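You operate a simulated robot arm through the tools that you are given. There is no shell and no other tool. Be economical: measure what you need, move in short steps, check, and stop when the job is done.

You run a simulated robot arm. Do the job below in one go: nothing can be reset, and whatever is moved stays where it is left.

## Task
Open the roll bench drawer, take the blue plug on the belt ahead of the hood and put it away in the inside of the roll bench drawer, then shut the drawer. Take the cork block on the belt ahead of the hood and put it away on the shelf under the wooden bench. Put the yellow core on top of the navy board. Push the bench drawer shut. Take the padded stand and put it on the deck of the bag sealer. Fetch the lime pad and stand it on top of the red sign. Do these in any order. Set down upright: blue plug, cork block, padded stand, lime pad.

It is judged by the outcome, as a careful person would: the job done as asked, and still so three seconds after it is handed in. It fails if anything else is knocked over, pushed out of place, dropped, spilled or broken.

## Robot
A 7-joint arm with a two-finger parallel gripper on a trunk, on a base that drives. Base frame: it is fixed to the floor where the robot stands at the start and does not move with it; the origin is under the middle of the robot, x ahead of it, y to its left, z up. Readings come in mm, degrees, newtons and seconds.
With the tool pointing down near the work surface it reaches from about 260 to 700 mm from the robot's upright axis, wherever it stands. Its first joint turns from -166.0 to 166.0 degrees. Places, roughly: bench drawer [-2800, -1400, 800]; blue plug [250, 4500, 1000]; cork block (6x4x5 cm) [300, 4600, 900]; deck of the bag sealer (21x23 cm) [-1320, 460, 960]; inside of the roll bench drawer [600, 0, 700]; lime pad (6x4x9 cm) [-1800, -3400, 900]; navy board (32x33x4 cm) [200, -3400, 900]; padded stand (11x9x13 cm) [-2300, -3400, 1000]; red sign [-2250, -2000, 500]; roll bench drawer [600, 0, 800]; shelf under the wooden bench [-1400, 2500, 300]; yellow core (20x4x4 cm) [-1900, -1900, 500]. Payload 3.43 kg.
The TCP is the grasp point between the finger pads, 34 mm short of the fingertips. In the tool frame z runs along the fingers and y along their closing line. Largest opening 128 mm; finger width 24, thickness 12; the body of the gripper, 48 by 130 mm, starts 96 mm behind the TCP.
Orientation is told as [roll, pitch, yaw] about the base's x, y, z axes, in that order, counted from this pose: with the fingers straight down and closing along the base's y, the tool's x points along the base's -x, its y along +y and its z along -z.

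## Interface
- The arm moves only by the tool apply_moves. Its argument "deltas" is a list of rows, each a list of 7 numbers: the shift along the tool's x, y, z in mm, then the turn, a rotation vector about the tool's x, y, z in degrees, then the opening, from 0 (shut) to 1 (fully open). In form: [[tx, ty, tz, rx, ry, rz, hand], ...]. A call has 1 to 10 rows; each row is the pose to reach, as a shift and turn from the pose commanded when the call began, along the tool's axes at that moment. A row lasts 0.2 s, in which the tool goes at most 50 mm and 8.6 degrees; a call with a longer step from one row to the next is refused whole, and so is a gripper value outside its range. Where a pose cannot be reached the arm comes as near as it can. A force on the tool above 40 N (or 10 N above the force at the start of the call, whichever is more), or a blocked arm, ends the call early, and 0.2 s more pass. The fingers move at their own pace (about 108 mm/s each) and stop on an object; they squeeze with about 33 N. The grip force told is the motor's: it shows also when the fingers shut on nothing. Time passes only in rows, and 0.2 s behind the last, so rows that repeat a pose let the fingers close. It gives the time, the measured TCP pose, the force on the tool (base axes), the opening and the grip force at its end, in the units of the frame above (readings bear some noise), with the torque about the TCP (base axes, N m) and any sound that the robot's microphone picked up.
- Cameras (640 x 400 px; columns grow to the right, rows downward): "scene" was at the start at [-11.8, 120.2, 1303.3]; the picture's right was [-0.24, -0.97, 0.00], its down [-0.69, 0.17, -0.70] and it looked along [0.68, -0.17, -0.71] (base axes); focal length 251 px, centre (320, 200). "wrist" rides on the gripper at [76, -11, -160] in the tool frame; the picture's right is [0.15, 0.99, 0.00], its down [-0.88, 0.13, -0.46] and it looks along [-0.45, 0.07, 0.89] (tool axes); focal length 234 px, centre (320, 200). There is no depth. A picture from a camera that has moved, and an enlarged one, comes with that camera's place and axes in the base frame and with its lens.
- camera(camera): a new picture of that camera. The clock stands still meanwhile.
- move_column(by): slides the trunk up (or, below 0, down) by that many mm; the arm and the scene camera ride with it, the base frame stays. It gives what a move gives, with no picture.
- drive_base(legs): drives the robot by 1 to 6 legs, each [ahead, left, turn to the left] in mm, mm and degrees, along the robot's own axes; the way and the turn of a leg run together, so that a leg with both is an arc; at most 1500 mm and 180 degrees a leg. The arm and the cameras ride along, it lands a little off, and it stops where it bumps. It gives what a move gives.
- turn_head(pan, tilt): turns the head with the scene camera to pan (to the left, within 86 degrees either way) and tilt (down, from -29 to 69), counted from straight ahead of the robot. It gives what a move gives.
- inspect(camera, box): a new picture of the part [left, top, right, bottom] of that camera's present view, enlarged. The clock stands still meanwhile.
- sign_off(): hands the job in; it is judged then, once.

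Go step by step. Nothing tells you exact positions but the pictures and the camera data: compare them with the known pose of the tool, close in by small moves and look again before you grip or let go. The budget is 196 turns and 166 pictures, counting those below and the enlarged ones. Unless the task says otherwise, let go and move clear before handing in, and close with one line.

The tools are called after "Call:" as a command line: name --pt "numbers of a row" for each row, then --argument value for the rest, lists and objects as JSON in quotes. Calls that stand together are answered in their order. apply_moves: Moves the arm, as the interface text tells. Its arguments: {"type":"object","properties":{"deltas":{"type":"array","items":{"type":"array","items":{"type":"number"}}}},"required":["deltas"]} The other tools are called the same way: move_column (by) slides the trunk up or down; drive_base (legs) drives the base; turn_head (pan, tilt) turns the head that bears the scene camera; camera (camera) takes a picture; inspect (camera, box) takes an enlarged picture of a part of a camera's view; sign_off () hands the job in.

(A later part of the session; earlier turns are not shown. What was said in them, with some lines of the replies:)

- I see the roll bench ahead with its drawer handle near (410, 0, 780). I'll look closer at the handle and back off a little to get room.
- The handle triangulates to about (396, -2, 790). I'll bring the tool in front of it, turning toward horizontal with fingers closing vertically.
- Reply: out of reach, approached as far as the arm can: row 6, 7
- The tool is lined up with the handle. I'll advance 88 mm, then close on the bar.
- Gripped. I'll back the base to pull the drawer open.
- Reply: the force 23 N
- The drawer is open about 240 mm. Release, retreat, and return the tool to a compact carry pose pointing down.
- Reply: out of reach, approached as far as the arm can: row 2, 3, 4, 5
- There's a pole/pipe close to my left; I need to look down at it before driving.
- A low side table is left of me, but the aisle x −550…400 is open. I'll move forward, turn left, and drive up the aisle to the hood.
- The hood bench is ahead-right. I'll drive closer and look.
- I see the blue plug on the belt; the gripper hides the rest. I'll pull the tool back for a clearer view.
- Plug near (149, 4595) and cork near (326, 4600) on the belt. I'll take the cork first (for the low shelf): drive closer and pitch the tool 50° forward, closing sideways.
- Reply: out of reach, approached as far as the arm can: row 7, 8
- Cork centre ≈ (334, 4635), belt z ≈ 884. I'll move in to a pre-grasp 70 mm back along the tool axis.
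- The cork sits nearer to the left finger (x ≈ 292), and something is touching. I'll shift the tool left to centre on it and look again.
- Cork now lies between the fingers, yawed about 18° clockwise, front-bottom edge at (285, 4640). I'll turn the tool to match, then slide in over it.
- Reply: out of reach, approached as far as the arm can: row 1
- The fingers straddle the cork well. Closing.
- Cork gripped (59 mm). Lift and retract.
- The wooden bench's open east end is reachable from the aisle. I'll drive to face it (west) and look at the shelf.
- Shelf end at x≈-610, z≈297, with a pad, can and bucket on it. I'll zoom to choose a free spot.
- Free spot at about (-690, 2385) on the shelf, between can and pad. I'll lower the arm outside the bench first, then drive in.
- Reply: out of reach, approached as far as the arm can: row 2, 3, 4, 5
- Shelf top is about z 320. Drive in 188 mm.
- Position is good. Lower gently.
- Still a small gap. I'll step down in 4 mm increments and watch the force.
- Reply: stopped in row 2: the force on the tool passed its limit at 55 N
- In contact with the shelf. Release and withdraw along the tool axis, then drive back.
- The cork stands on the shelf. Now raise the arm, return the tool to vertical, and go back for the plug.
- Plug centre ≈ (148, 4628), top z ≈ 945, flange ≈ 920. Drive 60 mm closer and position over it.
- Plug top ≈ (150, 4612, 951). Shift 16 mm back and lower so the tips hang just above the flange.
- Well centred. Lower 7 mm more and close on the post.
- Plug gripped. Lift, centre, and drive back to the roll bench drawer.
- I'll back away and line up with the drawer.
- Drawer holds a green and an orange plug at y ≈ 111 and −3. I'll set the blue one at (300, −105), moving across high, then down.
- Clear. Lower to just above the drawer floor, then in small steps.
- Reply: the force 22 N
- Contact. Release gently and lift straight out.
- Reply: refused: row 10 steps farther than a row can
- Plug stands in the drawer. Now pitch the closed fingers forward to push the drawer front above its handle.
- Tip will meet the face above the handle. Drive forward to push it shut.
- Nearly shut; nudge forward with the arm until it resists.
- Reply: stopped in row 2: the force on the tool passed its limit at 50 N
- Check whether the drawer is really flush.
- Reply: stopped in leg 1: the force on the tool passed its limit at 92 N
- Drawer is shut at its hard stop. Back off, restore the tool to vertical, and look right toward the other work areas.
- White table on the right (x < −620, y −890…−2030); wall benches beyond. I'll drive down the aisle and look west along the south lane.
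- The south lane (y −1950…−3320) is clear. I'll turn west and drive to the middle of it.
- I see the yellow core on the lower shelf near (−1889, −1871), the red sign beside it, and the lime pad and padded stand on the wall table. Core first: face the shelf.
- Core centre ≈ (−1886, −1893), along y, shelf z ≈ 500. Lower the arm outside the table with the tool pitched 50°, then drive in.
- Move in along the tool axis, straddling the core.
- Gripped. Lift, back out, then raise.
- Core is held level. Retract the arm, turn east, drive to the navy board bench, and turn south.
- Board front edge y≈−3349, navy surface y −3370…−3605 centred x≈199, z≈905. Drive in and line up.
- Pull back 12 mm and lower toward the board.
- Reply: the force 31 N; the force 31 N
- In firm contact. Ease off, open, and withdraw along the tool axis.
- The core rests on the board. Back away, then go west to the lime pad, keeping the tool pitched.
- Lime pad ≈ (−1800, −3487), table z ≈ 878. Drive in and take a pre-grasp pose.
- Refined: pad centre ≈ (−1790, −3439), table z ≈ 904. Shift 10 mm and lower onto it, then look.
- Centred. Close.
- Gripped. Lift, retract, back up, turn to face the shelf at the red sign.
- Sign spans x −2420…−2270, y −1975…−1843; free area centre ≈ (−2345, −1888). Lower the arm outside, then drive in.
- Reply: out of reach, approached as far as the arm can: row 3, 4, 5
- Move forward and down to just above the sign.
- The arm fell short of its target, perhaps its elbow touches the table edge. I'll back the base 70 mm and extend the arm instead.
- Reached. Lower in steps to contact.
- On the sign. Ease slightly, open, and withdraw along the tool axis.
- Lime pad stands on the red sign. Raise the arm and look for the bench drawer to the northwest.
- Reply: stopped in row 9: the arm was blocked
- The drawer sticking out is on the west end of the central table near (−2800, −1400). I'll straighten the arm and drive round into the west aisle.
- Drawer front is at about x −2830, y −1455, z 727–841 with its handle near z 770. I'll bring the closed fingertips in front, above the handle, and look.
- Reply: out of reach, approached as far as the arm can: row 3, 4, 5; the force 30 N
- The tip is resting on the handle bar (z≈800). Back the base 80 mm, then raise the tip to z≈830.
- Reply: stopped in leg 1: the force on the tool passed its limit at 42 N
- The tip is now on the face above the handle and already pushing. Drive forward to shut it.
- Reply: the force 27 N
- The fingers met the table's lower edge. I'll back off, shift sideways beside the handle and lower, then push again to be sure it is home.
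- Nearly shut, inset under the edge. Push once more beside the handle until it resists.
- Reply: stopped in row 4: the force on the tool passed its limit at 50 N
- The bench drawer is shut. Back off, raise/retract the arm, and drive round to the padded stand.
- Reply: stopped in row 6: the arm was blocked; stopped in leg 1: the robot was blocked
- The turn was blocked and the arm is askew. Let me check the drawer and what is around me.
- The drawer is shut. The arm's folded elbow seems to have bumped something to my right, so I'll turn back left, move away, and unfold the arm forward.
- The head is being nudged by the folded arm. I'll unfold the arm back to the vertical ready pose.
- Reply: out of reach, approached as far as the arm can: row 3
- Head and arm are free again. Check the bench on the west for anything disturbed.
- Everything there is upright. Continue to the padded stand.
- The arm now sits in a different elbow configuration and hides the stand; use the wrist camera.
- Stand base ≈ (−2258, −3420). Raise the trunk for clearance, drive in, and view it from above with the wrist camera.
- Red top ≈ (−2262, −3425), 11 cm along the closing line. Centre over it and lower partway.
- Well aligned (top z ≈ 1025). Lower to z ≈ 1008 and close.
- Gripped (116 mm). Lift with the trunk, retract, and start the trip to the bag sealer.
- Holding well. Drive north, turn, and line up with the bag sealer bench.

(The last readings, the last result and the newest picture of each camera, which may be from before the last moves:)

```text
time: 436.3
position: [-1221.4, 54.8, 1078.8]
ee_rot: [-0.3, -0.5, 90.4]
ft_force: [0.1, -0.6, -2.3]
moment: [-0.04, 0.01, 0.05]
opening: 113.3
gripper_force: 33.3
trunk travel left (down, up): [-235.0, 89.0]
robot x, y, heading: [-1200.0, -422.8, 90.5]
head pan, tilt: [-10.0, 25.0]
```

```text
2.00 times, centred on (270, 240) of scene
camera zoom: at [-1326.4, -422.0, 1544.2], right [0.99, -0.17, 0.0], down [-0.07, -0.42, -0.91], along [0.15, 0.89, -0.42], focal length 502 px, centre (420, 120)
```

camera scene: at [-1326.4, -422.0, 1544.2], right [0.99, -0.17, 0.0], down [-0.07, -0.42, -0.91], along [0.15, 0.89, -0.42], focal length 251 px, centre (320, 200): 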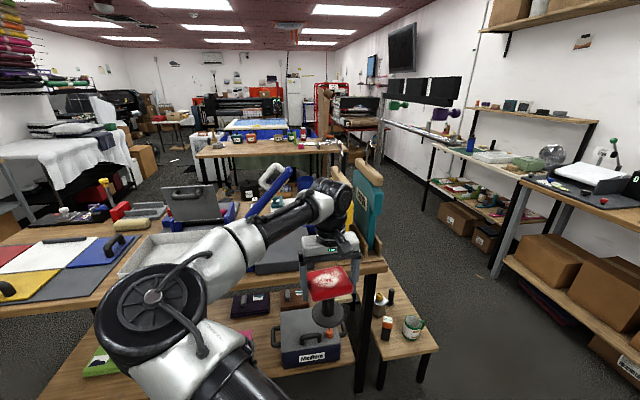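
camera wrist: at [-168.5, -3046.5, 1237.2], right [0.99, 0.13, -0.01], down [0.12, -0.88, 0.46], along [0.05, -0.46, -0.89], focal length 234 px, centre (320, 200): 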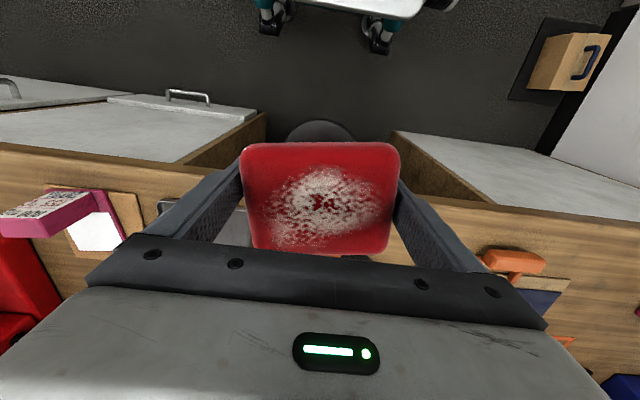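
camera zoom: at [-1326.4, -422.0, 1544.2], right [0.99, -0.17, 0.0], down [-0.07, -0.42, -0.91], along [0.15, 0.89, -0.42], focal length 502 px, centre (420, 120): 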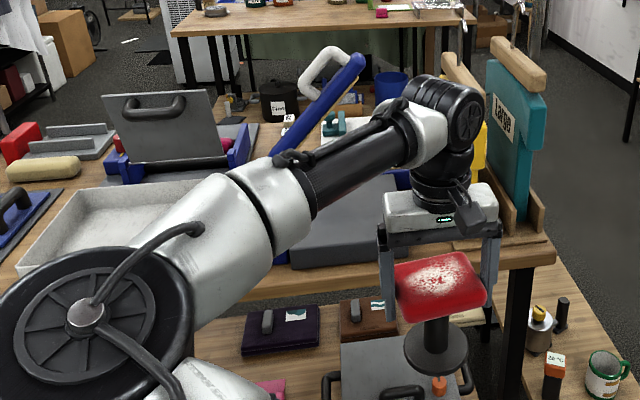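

The arm hides the sealer deck. I'll sidestep west for a clear view.

Call:
drive_base --legs '[[0, 330, 0]]'

Call:
turn_head --pan -15 --tilt 35

Call:
camera --camera "scene"

```text
time: 440.0
position: [-1554.3, 53.3, 1077.2]
ee_rot: [-0.3, -0.6, 90.4]
ft_force: [0.2, 0.5, -3.0]
moment: [0.01, 0.01, -0.01]
opening: 113.0
gripper_force: 33.0
trunk travel left (down, up): [-235.0, 89.0]
robot x, y, heading: [-1537.8, -425.2, 90.3]
head pan, tilt: [-10.0, 25.0]
```

```text
time: 440.8
position: [-1554.5, 52.0, 1078.1]
ee_rot: [-0.3, -0.6, 90.5]
ft_force: [1.0, 0.3, -1.9]
moment: [-0.03, -0.01, 0.0]
opening: 113.3
gripper_force: 33.0
trunk travel left (down, up): [-235.0, 89.0]
robot x, y, heading: [-1533.3, -425.8, 90.7]
head pan, tilt: [-15.0, 35.0]
```

```text
36 pictures are left
camera scene: at [-1652.7, -430.0, 1528.5], right [0.97, -0.25, 0.0], down [-0.14, -0.55, -0.82], along [0.21, 0.79, -0.57], focal length 251 px, centre (320, 200)
```

scene: 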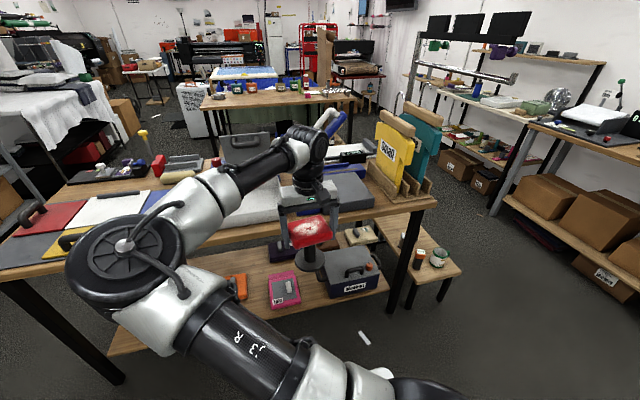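

Call:
inspect --camera "scene" --box '[250, 100, 450, 260]'

```text
2.50 times, centred on (350, 180) of scene
camera zoom: at [-1652.7, -430.0, 1528.5], right [0.97, -0.25, 0.0], down [-0.14, -0.55, -0.82], along [0.21, 0.79, -0.57], focal length 628 px, centre (245, 250)
```

zoom: 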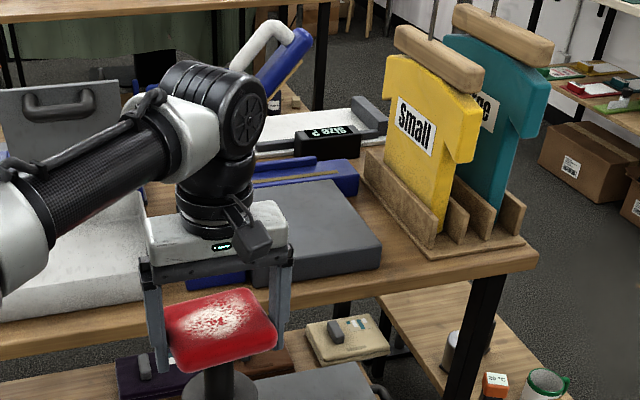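

Deck spans x ≈ −1439…−1229, y ≈ 317…540. To see its lever clearly I'll turn the base right and look left past the elbow.

Call:
drive_base --legs '[[0, 0, -75]]'

Call:
turn_head --pan 70 --tilt 38

Call:
camera --camera "scene"

```text
time: 444.4
position: [-1083.0, -273.6, 1078.9]
ee_rot: [-0.3, -0.6, 16.6]
ft_force: [-0.5, 0.0, -2.5]
moment: [-0.04, -0.01, -0.01]
opening: 113.2
gripper_force: 32.4
trunk travel left (down, up): [-235.0, 89.0]
robot x, y, heading: [-1534.0, -423.2, 16.6]
head pan, tilt: [-15.0, 35.0]
```

```text
time: 446.0
position: [-1083.3, -272.8, 1077.6]
ee_rot: [-0.3, -0.5, 16.6]
ft_force: [0.9, -0.1, -2.8]
moment: [-0.01, 0.02, -0.05]
opening: 112.9
gripper_force: 33.3
trunk travel left (down, up): [-235.0, 89.0]
robot x, y, heading: [-1535.3, -422.7, 16.7]
head pan, tilt: [70.0, 38.0]
```

```text
34 pictures are left
camera scene: at [-1656.3, -229.6, 1523.9], right [1.0, -0.06, 0.0], down [-0.04, -0.61, -0.79], along [0.05, 0.79, -0.62], focal length 251 px, centre (320, 200)
```

scene: 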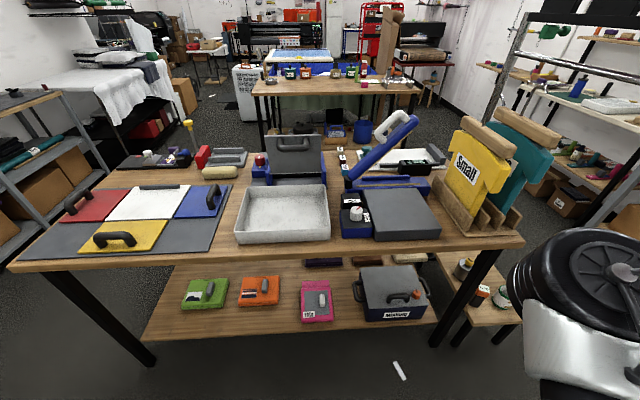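

Call:
inspect --camera "scene" --box '[310, 90, 510, 260]'

```text
2.35 times, centred on (410, 175) of scene
camera zoom: at [-1656.3, -229.6, 1523.9], right [1.0, -0.06, 0.0], down [-0.04, -0.61, -0.79], along [0.05, 0.79, -0.62], focal length 591 px, centre (108, 259)
```

zoom: 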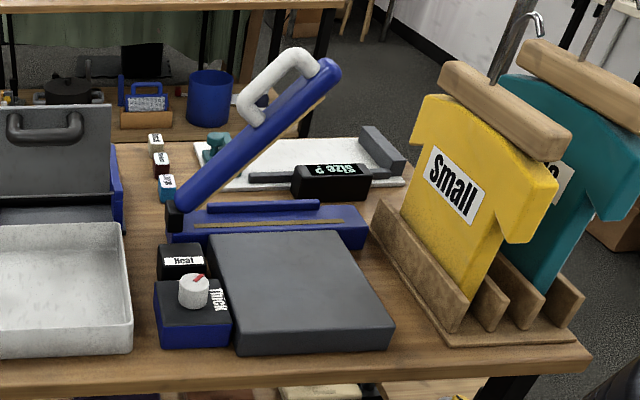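

Clear view: deck x −1440…−1230, y 322…540 (z 960), lever behind it at y ≈ 575. I'll raise the trunk, face north, and line up for (−1338, 415).

Call:
move_column --by 80

Call:
drive_base --legs '[[0, 0, 73.5], [0, -215, 0], [240, 0, 0]]'

Call:
turn_head --pan -15 --tilt 40

Call:
camera --camera "wrist"

Call:
camera --camera "scene"

```text
time: 447.2
position: [-1082.8, -273.4, 1158.9]
ee_rot: [-0.3, -0.5, 16.5]
ft_force: [0.1, -0.1, -1.8]
moment: [0.01, 0.01, 0.0]
opening: 113.0
gripper_force: 33.3
trunk travel left (down, up): [-315.0, 9.0]
robot x, y, heading: [-1534.3, -423.0, 16.3]
head pan, tilt: [70.0, 38.0]
```

```text
time: 454.6
position: [-1347.5, 295.0, 1157.6]
ee_rot: [-0.3, -0.5, 91.0]
ft_force: [0.6, -0.8, -2.6]
moment: [-0.01, -0.03, 0.01]
opening: 112.9
gripper_force: 33.3
trunk travel left (down, up): [-315.0, 9.0]
robot x, y, heading: [-1321.5, -185.6, 90.8]
head pan, tilt: [70.0, 38.0]
```

```text
time: 456.1
position: [-1348.1, 294.2, 1157.9]
ee_rot: [-0.3, -0.6, 90.9]
ft_force: [0.2, -0.1, -2.3]
moment: [-0.04, 0.01, 0.0]
opening: 112.8
gripper_force: 32.7
trunk travel left (down, up): [-315.0, 9.0]
robot x, y, heading: [-1324.7, -183.2, 91.1]
head pan, tilt: [-15.0, 40.0]
```

```text
32 pictures are left
camera wrist: at [-1336.9, 216.8, 1317.2], right [-0.99, -0.16, -0.01], down [-0.15, 0.87, 0.46], along [-0.07, 0.46, -0.89], focal length 234 px, centre (320, 200)
```

wrist: 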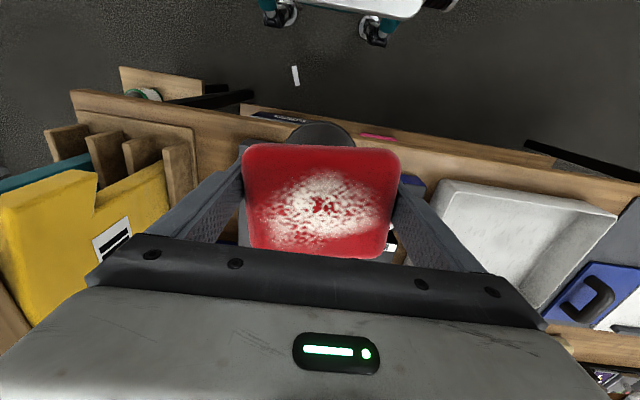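

```text
31 pictures are left
camera scene: at [-1442.9, -192.5, 1600.9], right [0.97, -0.24, 0.0], down [-0.16, -0.62, -0.77], along [0.19, 0.74, -0.64], focal length 251 px, centre (320, 200)
```

scene: 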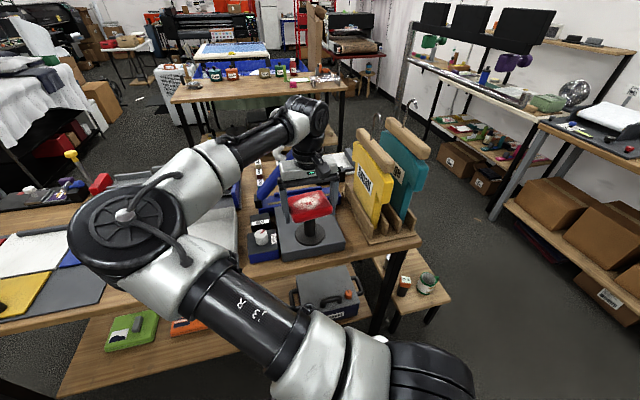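

Path is clear with ~50 mm margins. Move forward over the deck.

Call:
apply_moves --pt "-30 -1 0 0 0 0 0.6" --pt "-60 -3 0 0 0 0 0.6" --pt "-90 -4 0 0 0 0 0.6" --pt "-118 -5 0 0 0 0 0.6" --pt "-118 -5 0 0 0 0 0.6"

Call:
camera --camera "wrist"

Call:
inspect --camera "scene" --box '[230, 100, 430, 270]'

```text
time: 457.3
position: [-1346.0, 412.9, 1157.4]
ee_rot: [-0.3, -0.5, 91.0]
ft_force: [0.4, 0.0, -2.7]
moment: [-0.02, 0.0, -0.02]
opening: 112.7
gripper_force: 32.7
trunk travel left (down, up): [-315.0, 9.0]
robot x, y, heading: [-1327.9, -185.3, 91.0]
head pan, tilt: [-15.0, 40.0]
```

```text
30 pictures are left
camera wrist: at [-1335.0, 335.1, 1317.3], right [-0.99, -0.16, -0.01], down [-0.15, 0.87, 0.46], along [-0.07, 0.46, -0.89], focal length 234 px, centre (320, 200)
```

wrist: 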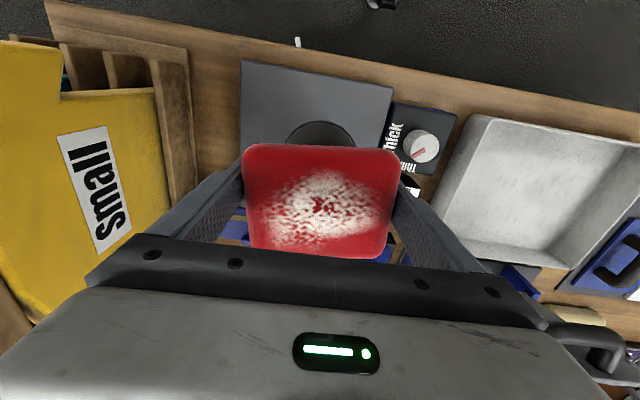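

```text
2.35 times, centred on (330, 185) of scene
camera zoom: at [-1442.8, -192.4, 1600.9], right [0.97, -0.24, 0.0], down [-0.16, -0.62, -0.77], along [0.19, 0.74, -0.64], focal length 591 px, centre (296, 235)
```

zoom: 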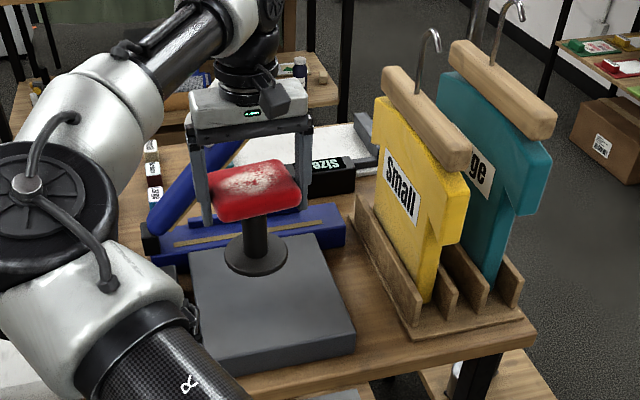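

Deck centre ≈ (−1330, 440). Shift slightly and lower.

Call:
apply_moves --pt "-6 -10 20 0 0 0 0.6" --pt "-10 -12 45 0 0 0 0.6" --pt "-10 -12 65 0 0 0 0.6" --pt "-10 -12 74 0 0 0 0.6" --pt "-10 -12 74 0 0 0 0.6"

Call:
inspect --camera "scene" --box '[230, 100, 430, 270]'

Call:
camera --camera "wrist"

```text
time: 458.5
position: [-1331.9, 421.6, 1084.9]
ee_rot: [-0.4, -0.6, 90.8]
ft_force: [0.7, -1.3, -2.0]
moment: [-0.04, 0.0, 0.01]
opening: 112.7
gripper_force: 32.4
trunk travel left (down, up): [-315.0, 9.0]
robot x, y, heading: [-1324.6, -182.7, 91.0]
head pan, tilt: [-15.0, 40.0]
```

```text
2.35 times, centred on (330, 185) of scene
camera zoom: at [-1442.9, -192.4, 1600.9], right [0.97, -0.24, 0.0], down [-0.16, -0.62, -0.77], along [0.19, 0.74, -0.64], focal length 591 px, centre (296, 235)
```

zoom: 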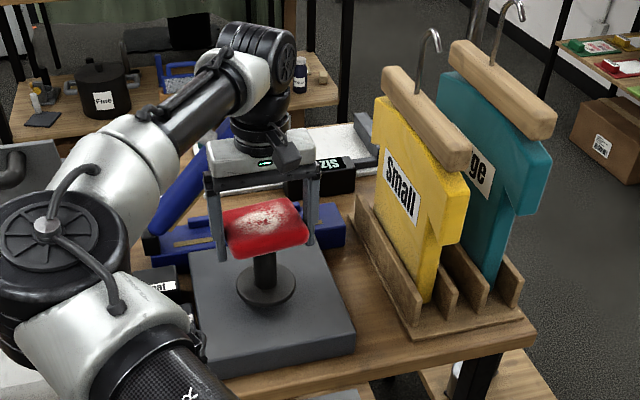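

```text
27 pictures are left
camera wrist: at [-1321.1, 345.4, 1243.6], right [-0.99, -0.16, -0.01], down [-0.15, 0.87, 0.46], along [-0.07, 0.46, -0.89], focal length 234 px, centre (320, 200)
```

wrist: 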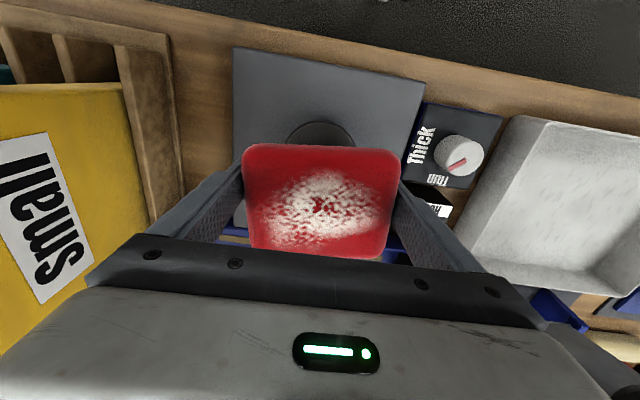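

Nearly down; continue in small steps.

Call:
apply_moves --pt "0 0 7 0 0 0 0.6" --pt "0 0 7 0 0 0 0.6"

Call:
apply_moves --pt "0 0 5 0 0 0 0.6" --pt "0 0 5 0 0 0 0.6"

Call:
apply_moves --pt "0 0 4 0 0 0 0.6" --pt "0 0 4 0 0 0 0.6"

Call:
apply_moves --pt "0 0 4 0 0 0 0.6" --pt "0 0 4 0 0 0 0.6"

```text
time: 459.1
position: [-1333.5, 422.5, 1078.0]
ee_rot: [-0.3, -0.6, 91.0]
ft_force: [1.3, 0.9, -2.3]
moment: [-0.02, -0.01, -0.02]
opening: 112.7
gripper_force: 33.3
trunk travel left (down, up): [-315.0, 9.0]
robot x, y, heading: [-1326.9, -183.2, 90.6]
head pan, tilt: [-15.0, 40.0]
```

```text
time: 459.7
position: [-1332.7, 422.9, 1073.0]
ee_rot: [-0.2, -0.5, 90.9]
ft_force: [0.7, -0.3, -1.3]
moment: [-0.03, 0.0, -0.01]
opening: 112.6
gripper_force: 33.2
trunk travel left (down, up): [-315.0, 9.0]
robot x, y, heading: [-1327.3, -180.3, 90.8]
head pan, tilt: [-15.0, 40.0]
```

```text
time: 460.3
position: [-1333.3, 423.7, 1070.1]
ee_rot: [-0.3, -0.5, 90.9]
ft_force: [0.8, -0.2, -2.4]
moment: [-0.02, 0.0, -0.01]
opening: 112.6
gripper_force: 33.2
trunk travel left (down, up): [-315.0, 9.0]
robot x, y, heading: [-1327.3, -179.3, 91.0]
head pan, tilt: [-15.0, 40.0]
```

```text
time: 460.9
position: [-1333.1, 422.3, 1066.1]
ee_rot: [-0.2, -0.6, 91.0]
ft_force: [-0.5, 0.2, -2.6]
moment: [-0.03, 0.0, -0.02]
opening: 112.5
gripper_force: 32.7
trunk travel left (down, up): [-315.0, 9.0]
robot x, y, heading: [-1322.5, -182.3, 90.7]
head pan, tilt: [-15.0, 40.0]
```

Call:
apply_moves --pt "0 0 3 0 0 0 0.6" --pt "0 0 3 0 0 0 0.6"

Call:
apply_moves --pt "0 0 3 0 0 0 0.6" --pt "0 0 3 0 0 0 0.6"

Call:
inspect --camera "wrist" --box '[220, 40, 420, 165]'

```text
time: 461.5
position: [-1332.7, 422.3, 1062.1]
ee_rot: [-0.3, -0.6, 91.0]
ft_force: [0.2, -0.2, -2.7]
moment: [-0.03, 0.05, -0.02]
opening: 112.3
gripper_force: 33.6
trunk travel left (down, up): [-315.0, 9.0]
robot x, y, heading: [-1324.1, -180.1, 90.9]
head pan, tilt: [-15.0, 40.0]
```

```text
time: 462.1
position: [-1333.2, 422.8, 1060.0]
ee_rot: [-0.3, -0.6, 90.9]
ft_force: [0.8, -0.4, 4.3]
moment: [-0.2, 0.12, 0.08]
opening: 112.5
gripper_force: 32.9
trunk travel left (down, up): [-315.0, 9.0]
robot x, y, heading: [-1326.4, -184.0, 90.7]
head pan, tilt: [-15.0, 40.0]
```

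```text
3.20 times, centred on (320, 102) of wrist
camera zoom: at [-1321.9, 345.6, 1219.5], right [-0.99, -0.16, -0.01], down [-0.15, 0.87, 0.46], along [-0.07, 0.46, -0.89], focal length 749 px, centre (320, 512)
```

zoom: 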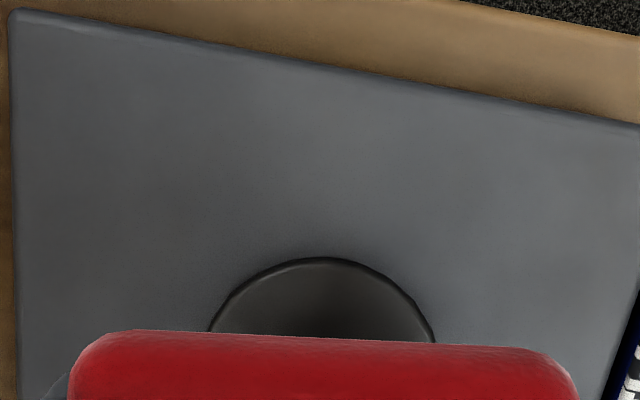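

Contact. One more millimetre, then release and lift straight up.

Call:
apply_moves --pt "0 0 1.5 0 0 0 0.6" --pt "0 0 1.5 0 0 0 0.6" --pt "0 0 1 0 0 0 0.93" --pt "0 0 0 0 0 0 1" --pt "0 0 0 0 0 0 1" --pt "0 0 0 0 0 0 1"

Call:
camera --camera "wrist"

Call:
inspect --camera "scene" --box '[230, 100, 430, 270]'

```text
time: 463.5
position: [-1332.6, 422.8, 1059.6]
ee_rot: [-0.3, -0.7, 90.9]
ft_force: [0.5, -0.7, 0.1]
moment: [0.01, 0.01, -0.03]
opening: 127.8
gripper_force: 0.0
trunk travel left (down, up): [-315.0, 9.0]
robot x, y, heading: [-1323.5, -184.7, 90.9]
head pan, tilt: [-15.0, 40.0]
```

```text
25 pictures are left
camera wrist: at [-1322.0, 346.0, 1218.9], right [-0.99, -0.16, -0.01], down [-0.15, 0.87, 0.46], along [-0.07, 0.46, -0.89], focal length 234 px, centre (320, 200)
```

wrist: 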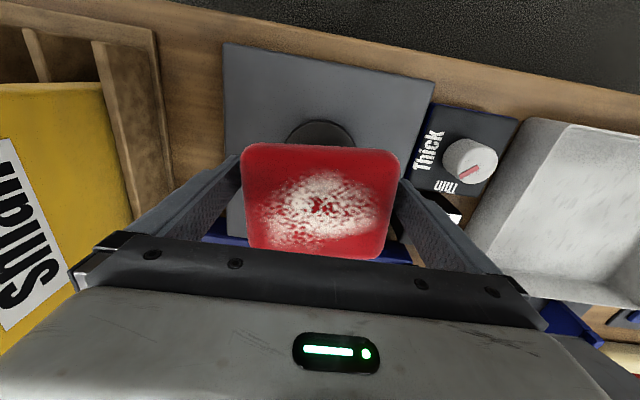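

```text
2.35 times, centred on (330, 185) of scene
camera zoom: at [-1442.8, -192.7, 1600.9], right [0.97, -0.24, 0.0], down [-0.16, -0.62, -0.77], along [0.19, 0.74, -0.64], focal length 591 px, centre (296, 235)
```

zoom: 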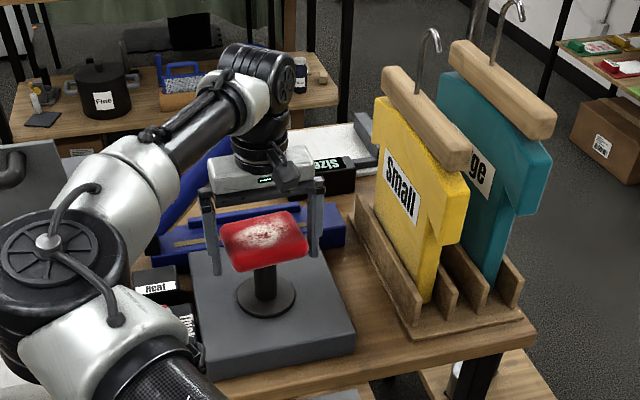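

Released, clear on both sides. Lift straight up and back away.

Call:
apply_moves --pt "0 0 -20 0 0 0 1" --pt "0 0 -50 0 0 0 1" --pt "0 0 -85 0 0 0 1" --pt "0 0 -100 0 0 0 1" --pt "40 0 -100 0 0 0 1" --pt "80 0 -100 0 0 0 1" --pt "120 0 -100 0 0 0 1"

Call:
drive_base --legs '[[-250, 0, 0]]'

Call:
inspect --camera "scene" --box '[200, 80, 440, 280]'

```text
time: 465.1
position: [-1330.9, 302.8, 1159.5]
ee_rot: [-0.3, -0.6, 91.0]
ft_force: [0.0, 0.1, -0.7]
moment: [-0.01, 0.02, 0.04]
opening: 128.2
gripper_force: 0.1
trunk travel left (down, up): [-315.0, 9.0]
robot x, y, heading: [-1320.5, -181.5, 91.0]
head pan, tilt: [-15.0, 40.0]
```

```text
time: 467.0
position: [-1327.2, 52.0, 1160.3]
ee_rot: [-0.3, -0.6, 91.0]
ft_force: [0.4, -0.8, -0.3]
moment: [0.02, -0.01, 0.0]
opening: 127.8
gripper_force: 0.0
trunk travel left (down, up): [-315.0, 9.0]
robot x, y, heading: [-1322.4, -434.9, 91.0]
head pan, tilt: [-15.0, 40.0]
```

```text
2.00 times, centred on (320, 180) of scene
camera zoom: at [-1439.0, -442.6, 1600.9], right [0.97, -0.24, 0.0], down [-0.16, -0.62, -0.77], along [0.19, 0.74, -0.64], focal length 502 px, centre (320, 240)
```

zoom: 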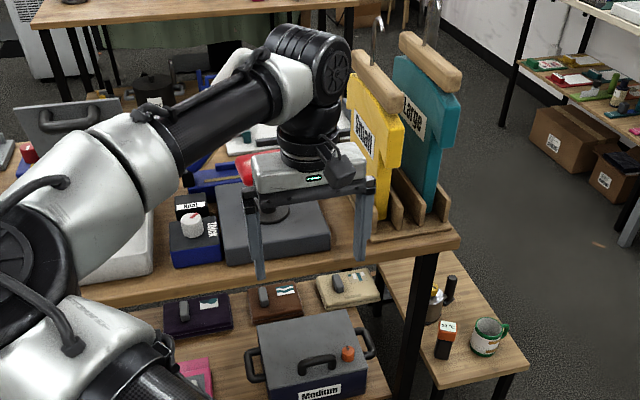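

The stand is upright on the deck. A last look east to confirm the roll drawer stayed shut.

Call:
turn_head --pan -80 --tilt 20

Call:
camera --camera "scene"

```text
time: 468.3
position: [-1327.8, 54.1, 1159.9]
ee_rot: [-0.4, -0.7, 91.0]
ft_force: [0.0, 0.0, 0.1]
moment: [0.01, -0.01, 0.02]
opening: 127.8
gripper_force: 0.0
trunk travel left (down, up): [-315.0, 9.0]
robot x, y, heading: [-1321.9, -432.0, 91.0]
head pan, tilt: [-80.0, 20.0]
```

```text
22 pictures are left
camera scene: at [-1368.3, -507.1, 1632.3], right [0.19, -0.98, 0.0], down [-0.34, -0.06, -0.94], along [0.92, 0.18, -0.34], focal length 251 px, centre (320, 200)
```

scene: 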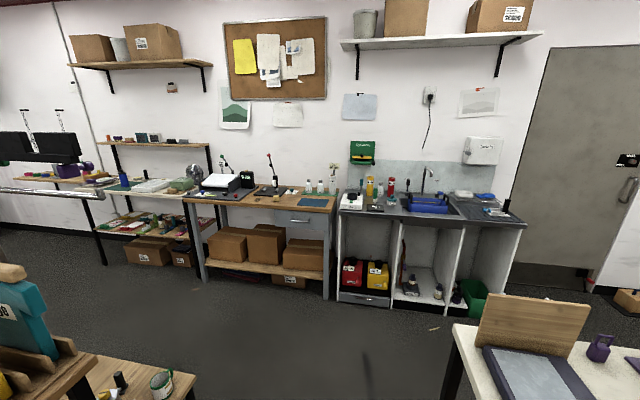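

The roll bench drawer is still shut, and each item was seen in place after I released it. I'm handing in.

Call:
sign_off

```text
The job is handed in.
```

All six jobs are done and handed in: the blue plug is in the shut roll bench drawer, the cork block on the shelf under the wooden bench, the yellow core on the navy board, the bench drawer shut, the padded stand on the bag sealer deck, and the lime pad on the red sign; while reaching for the cork I nudged it a few centimetres on the belt, the arm may have brushed the white table's edge while I placed the lime pad, and the base bumped something in the west aisle, but what I could see afterwards looked undisturbed.
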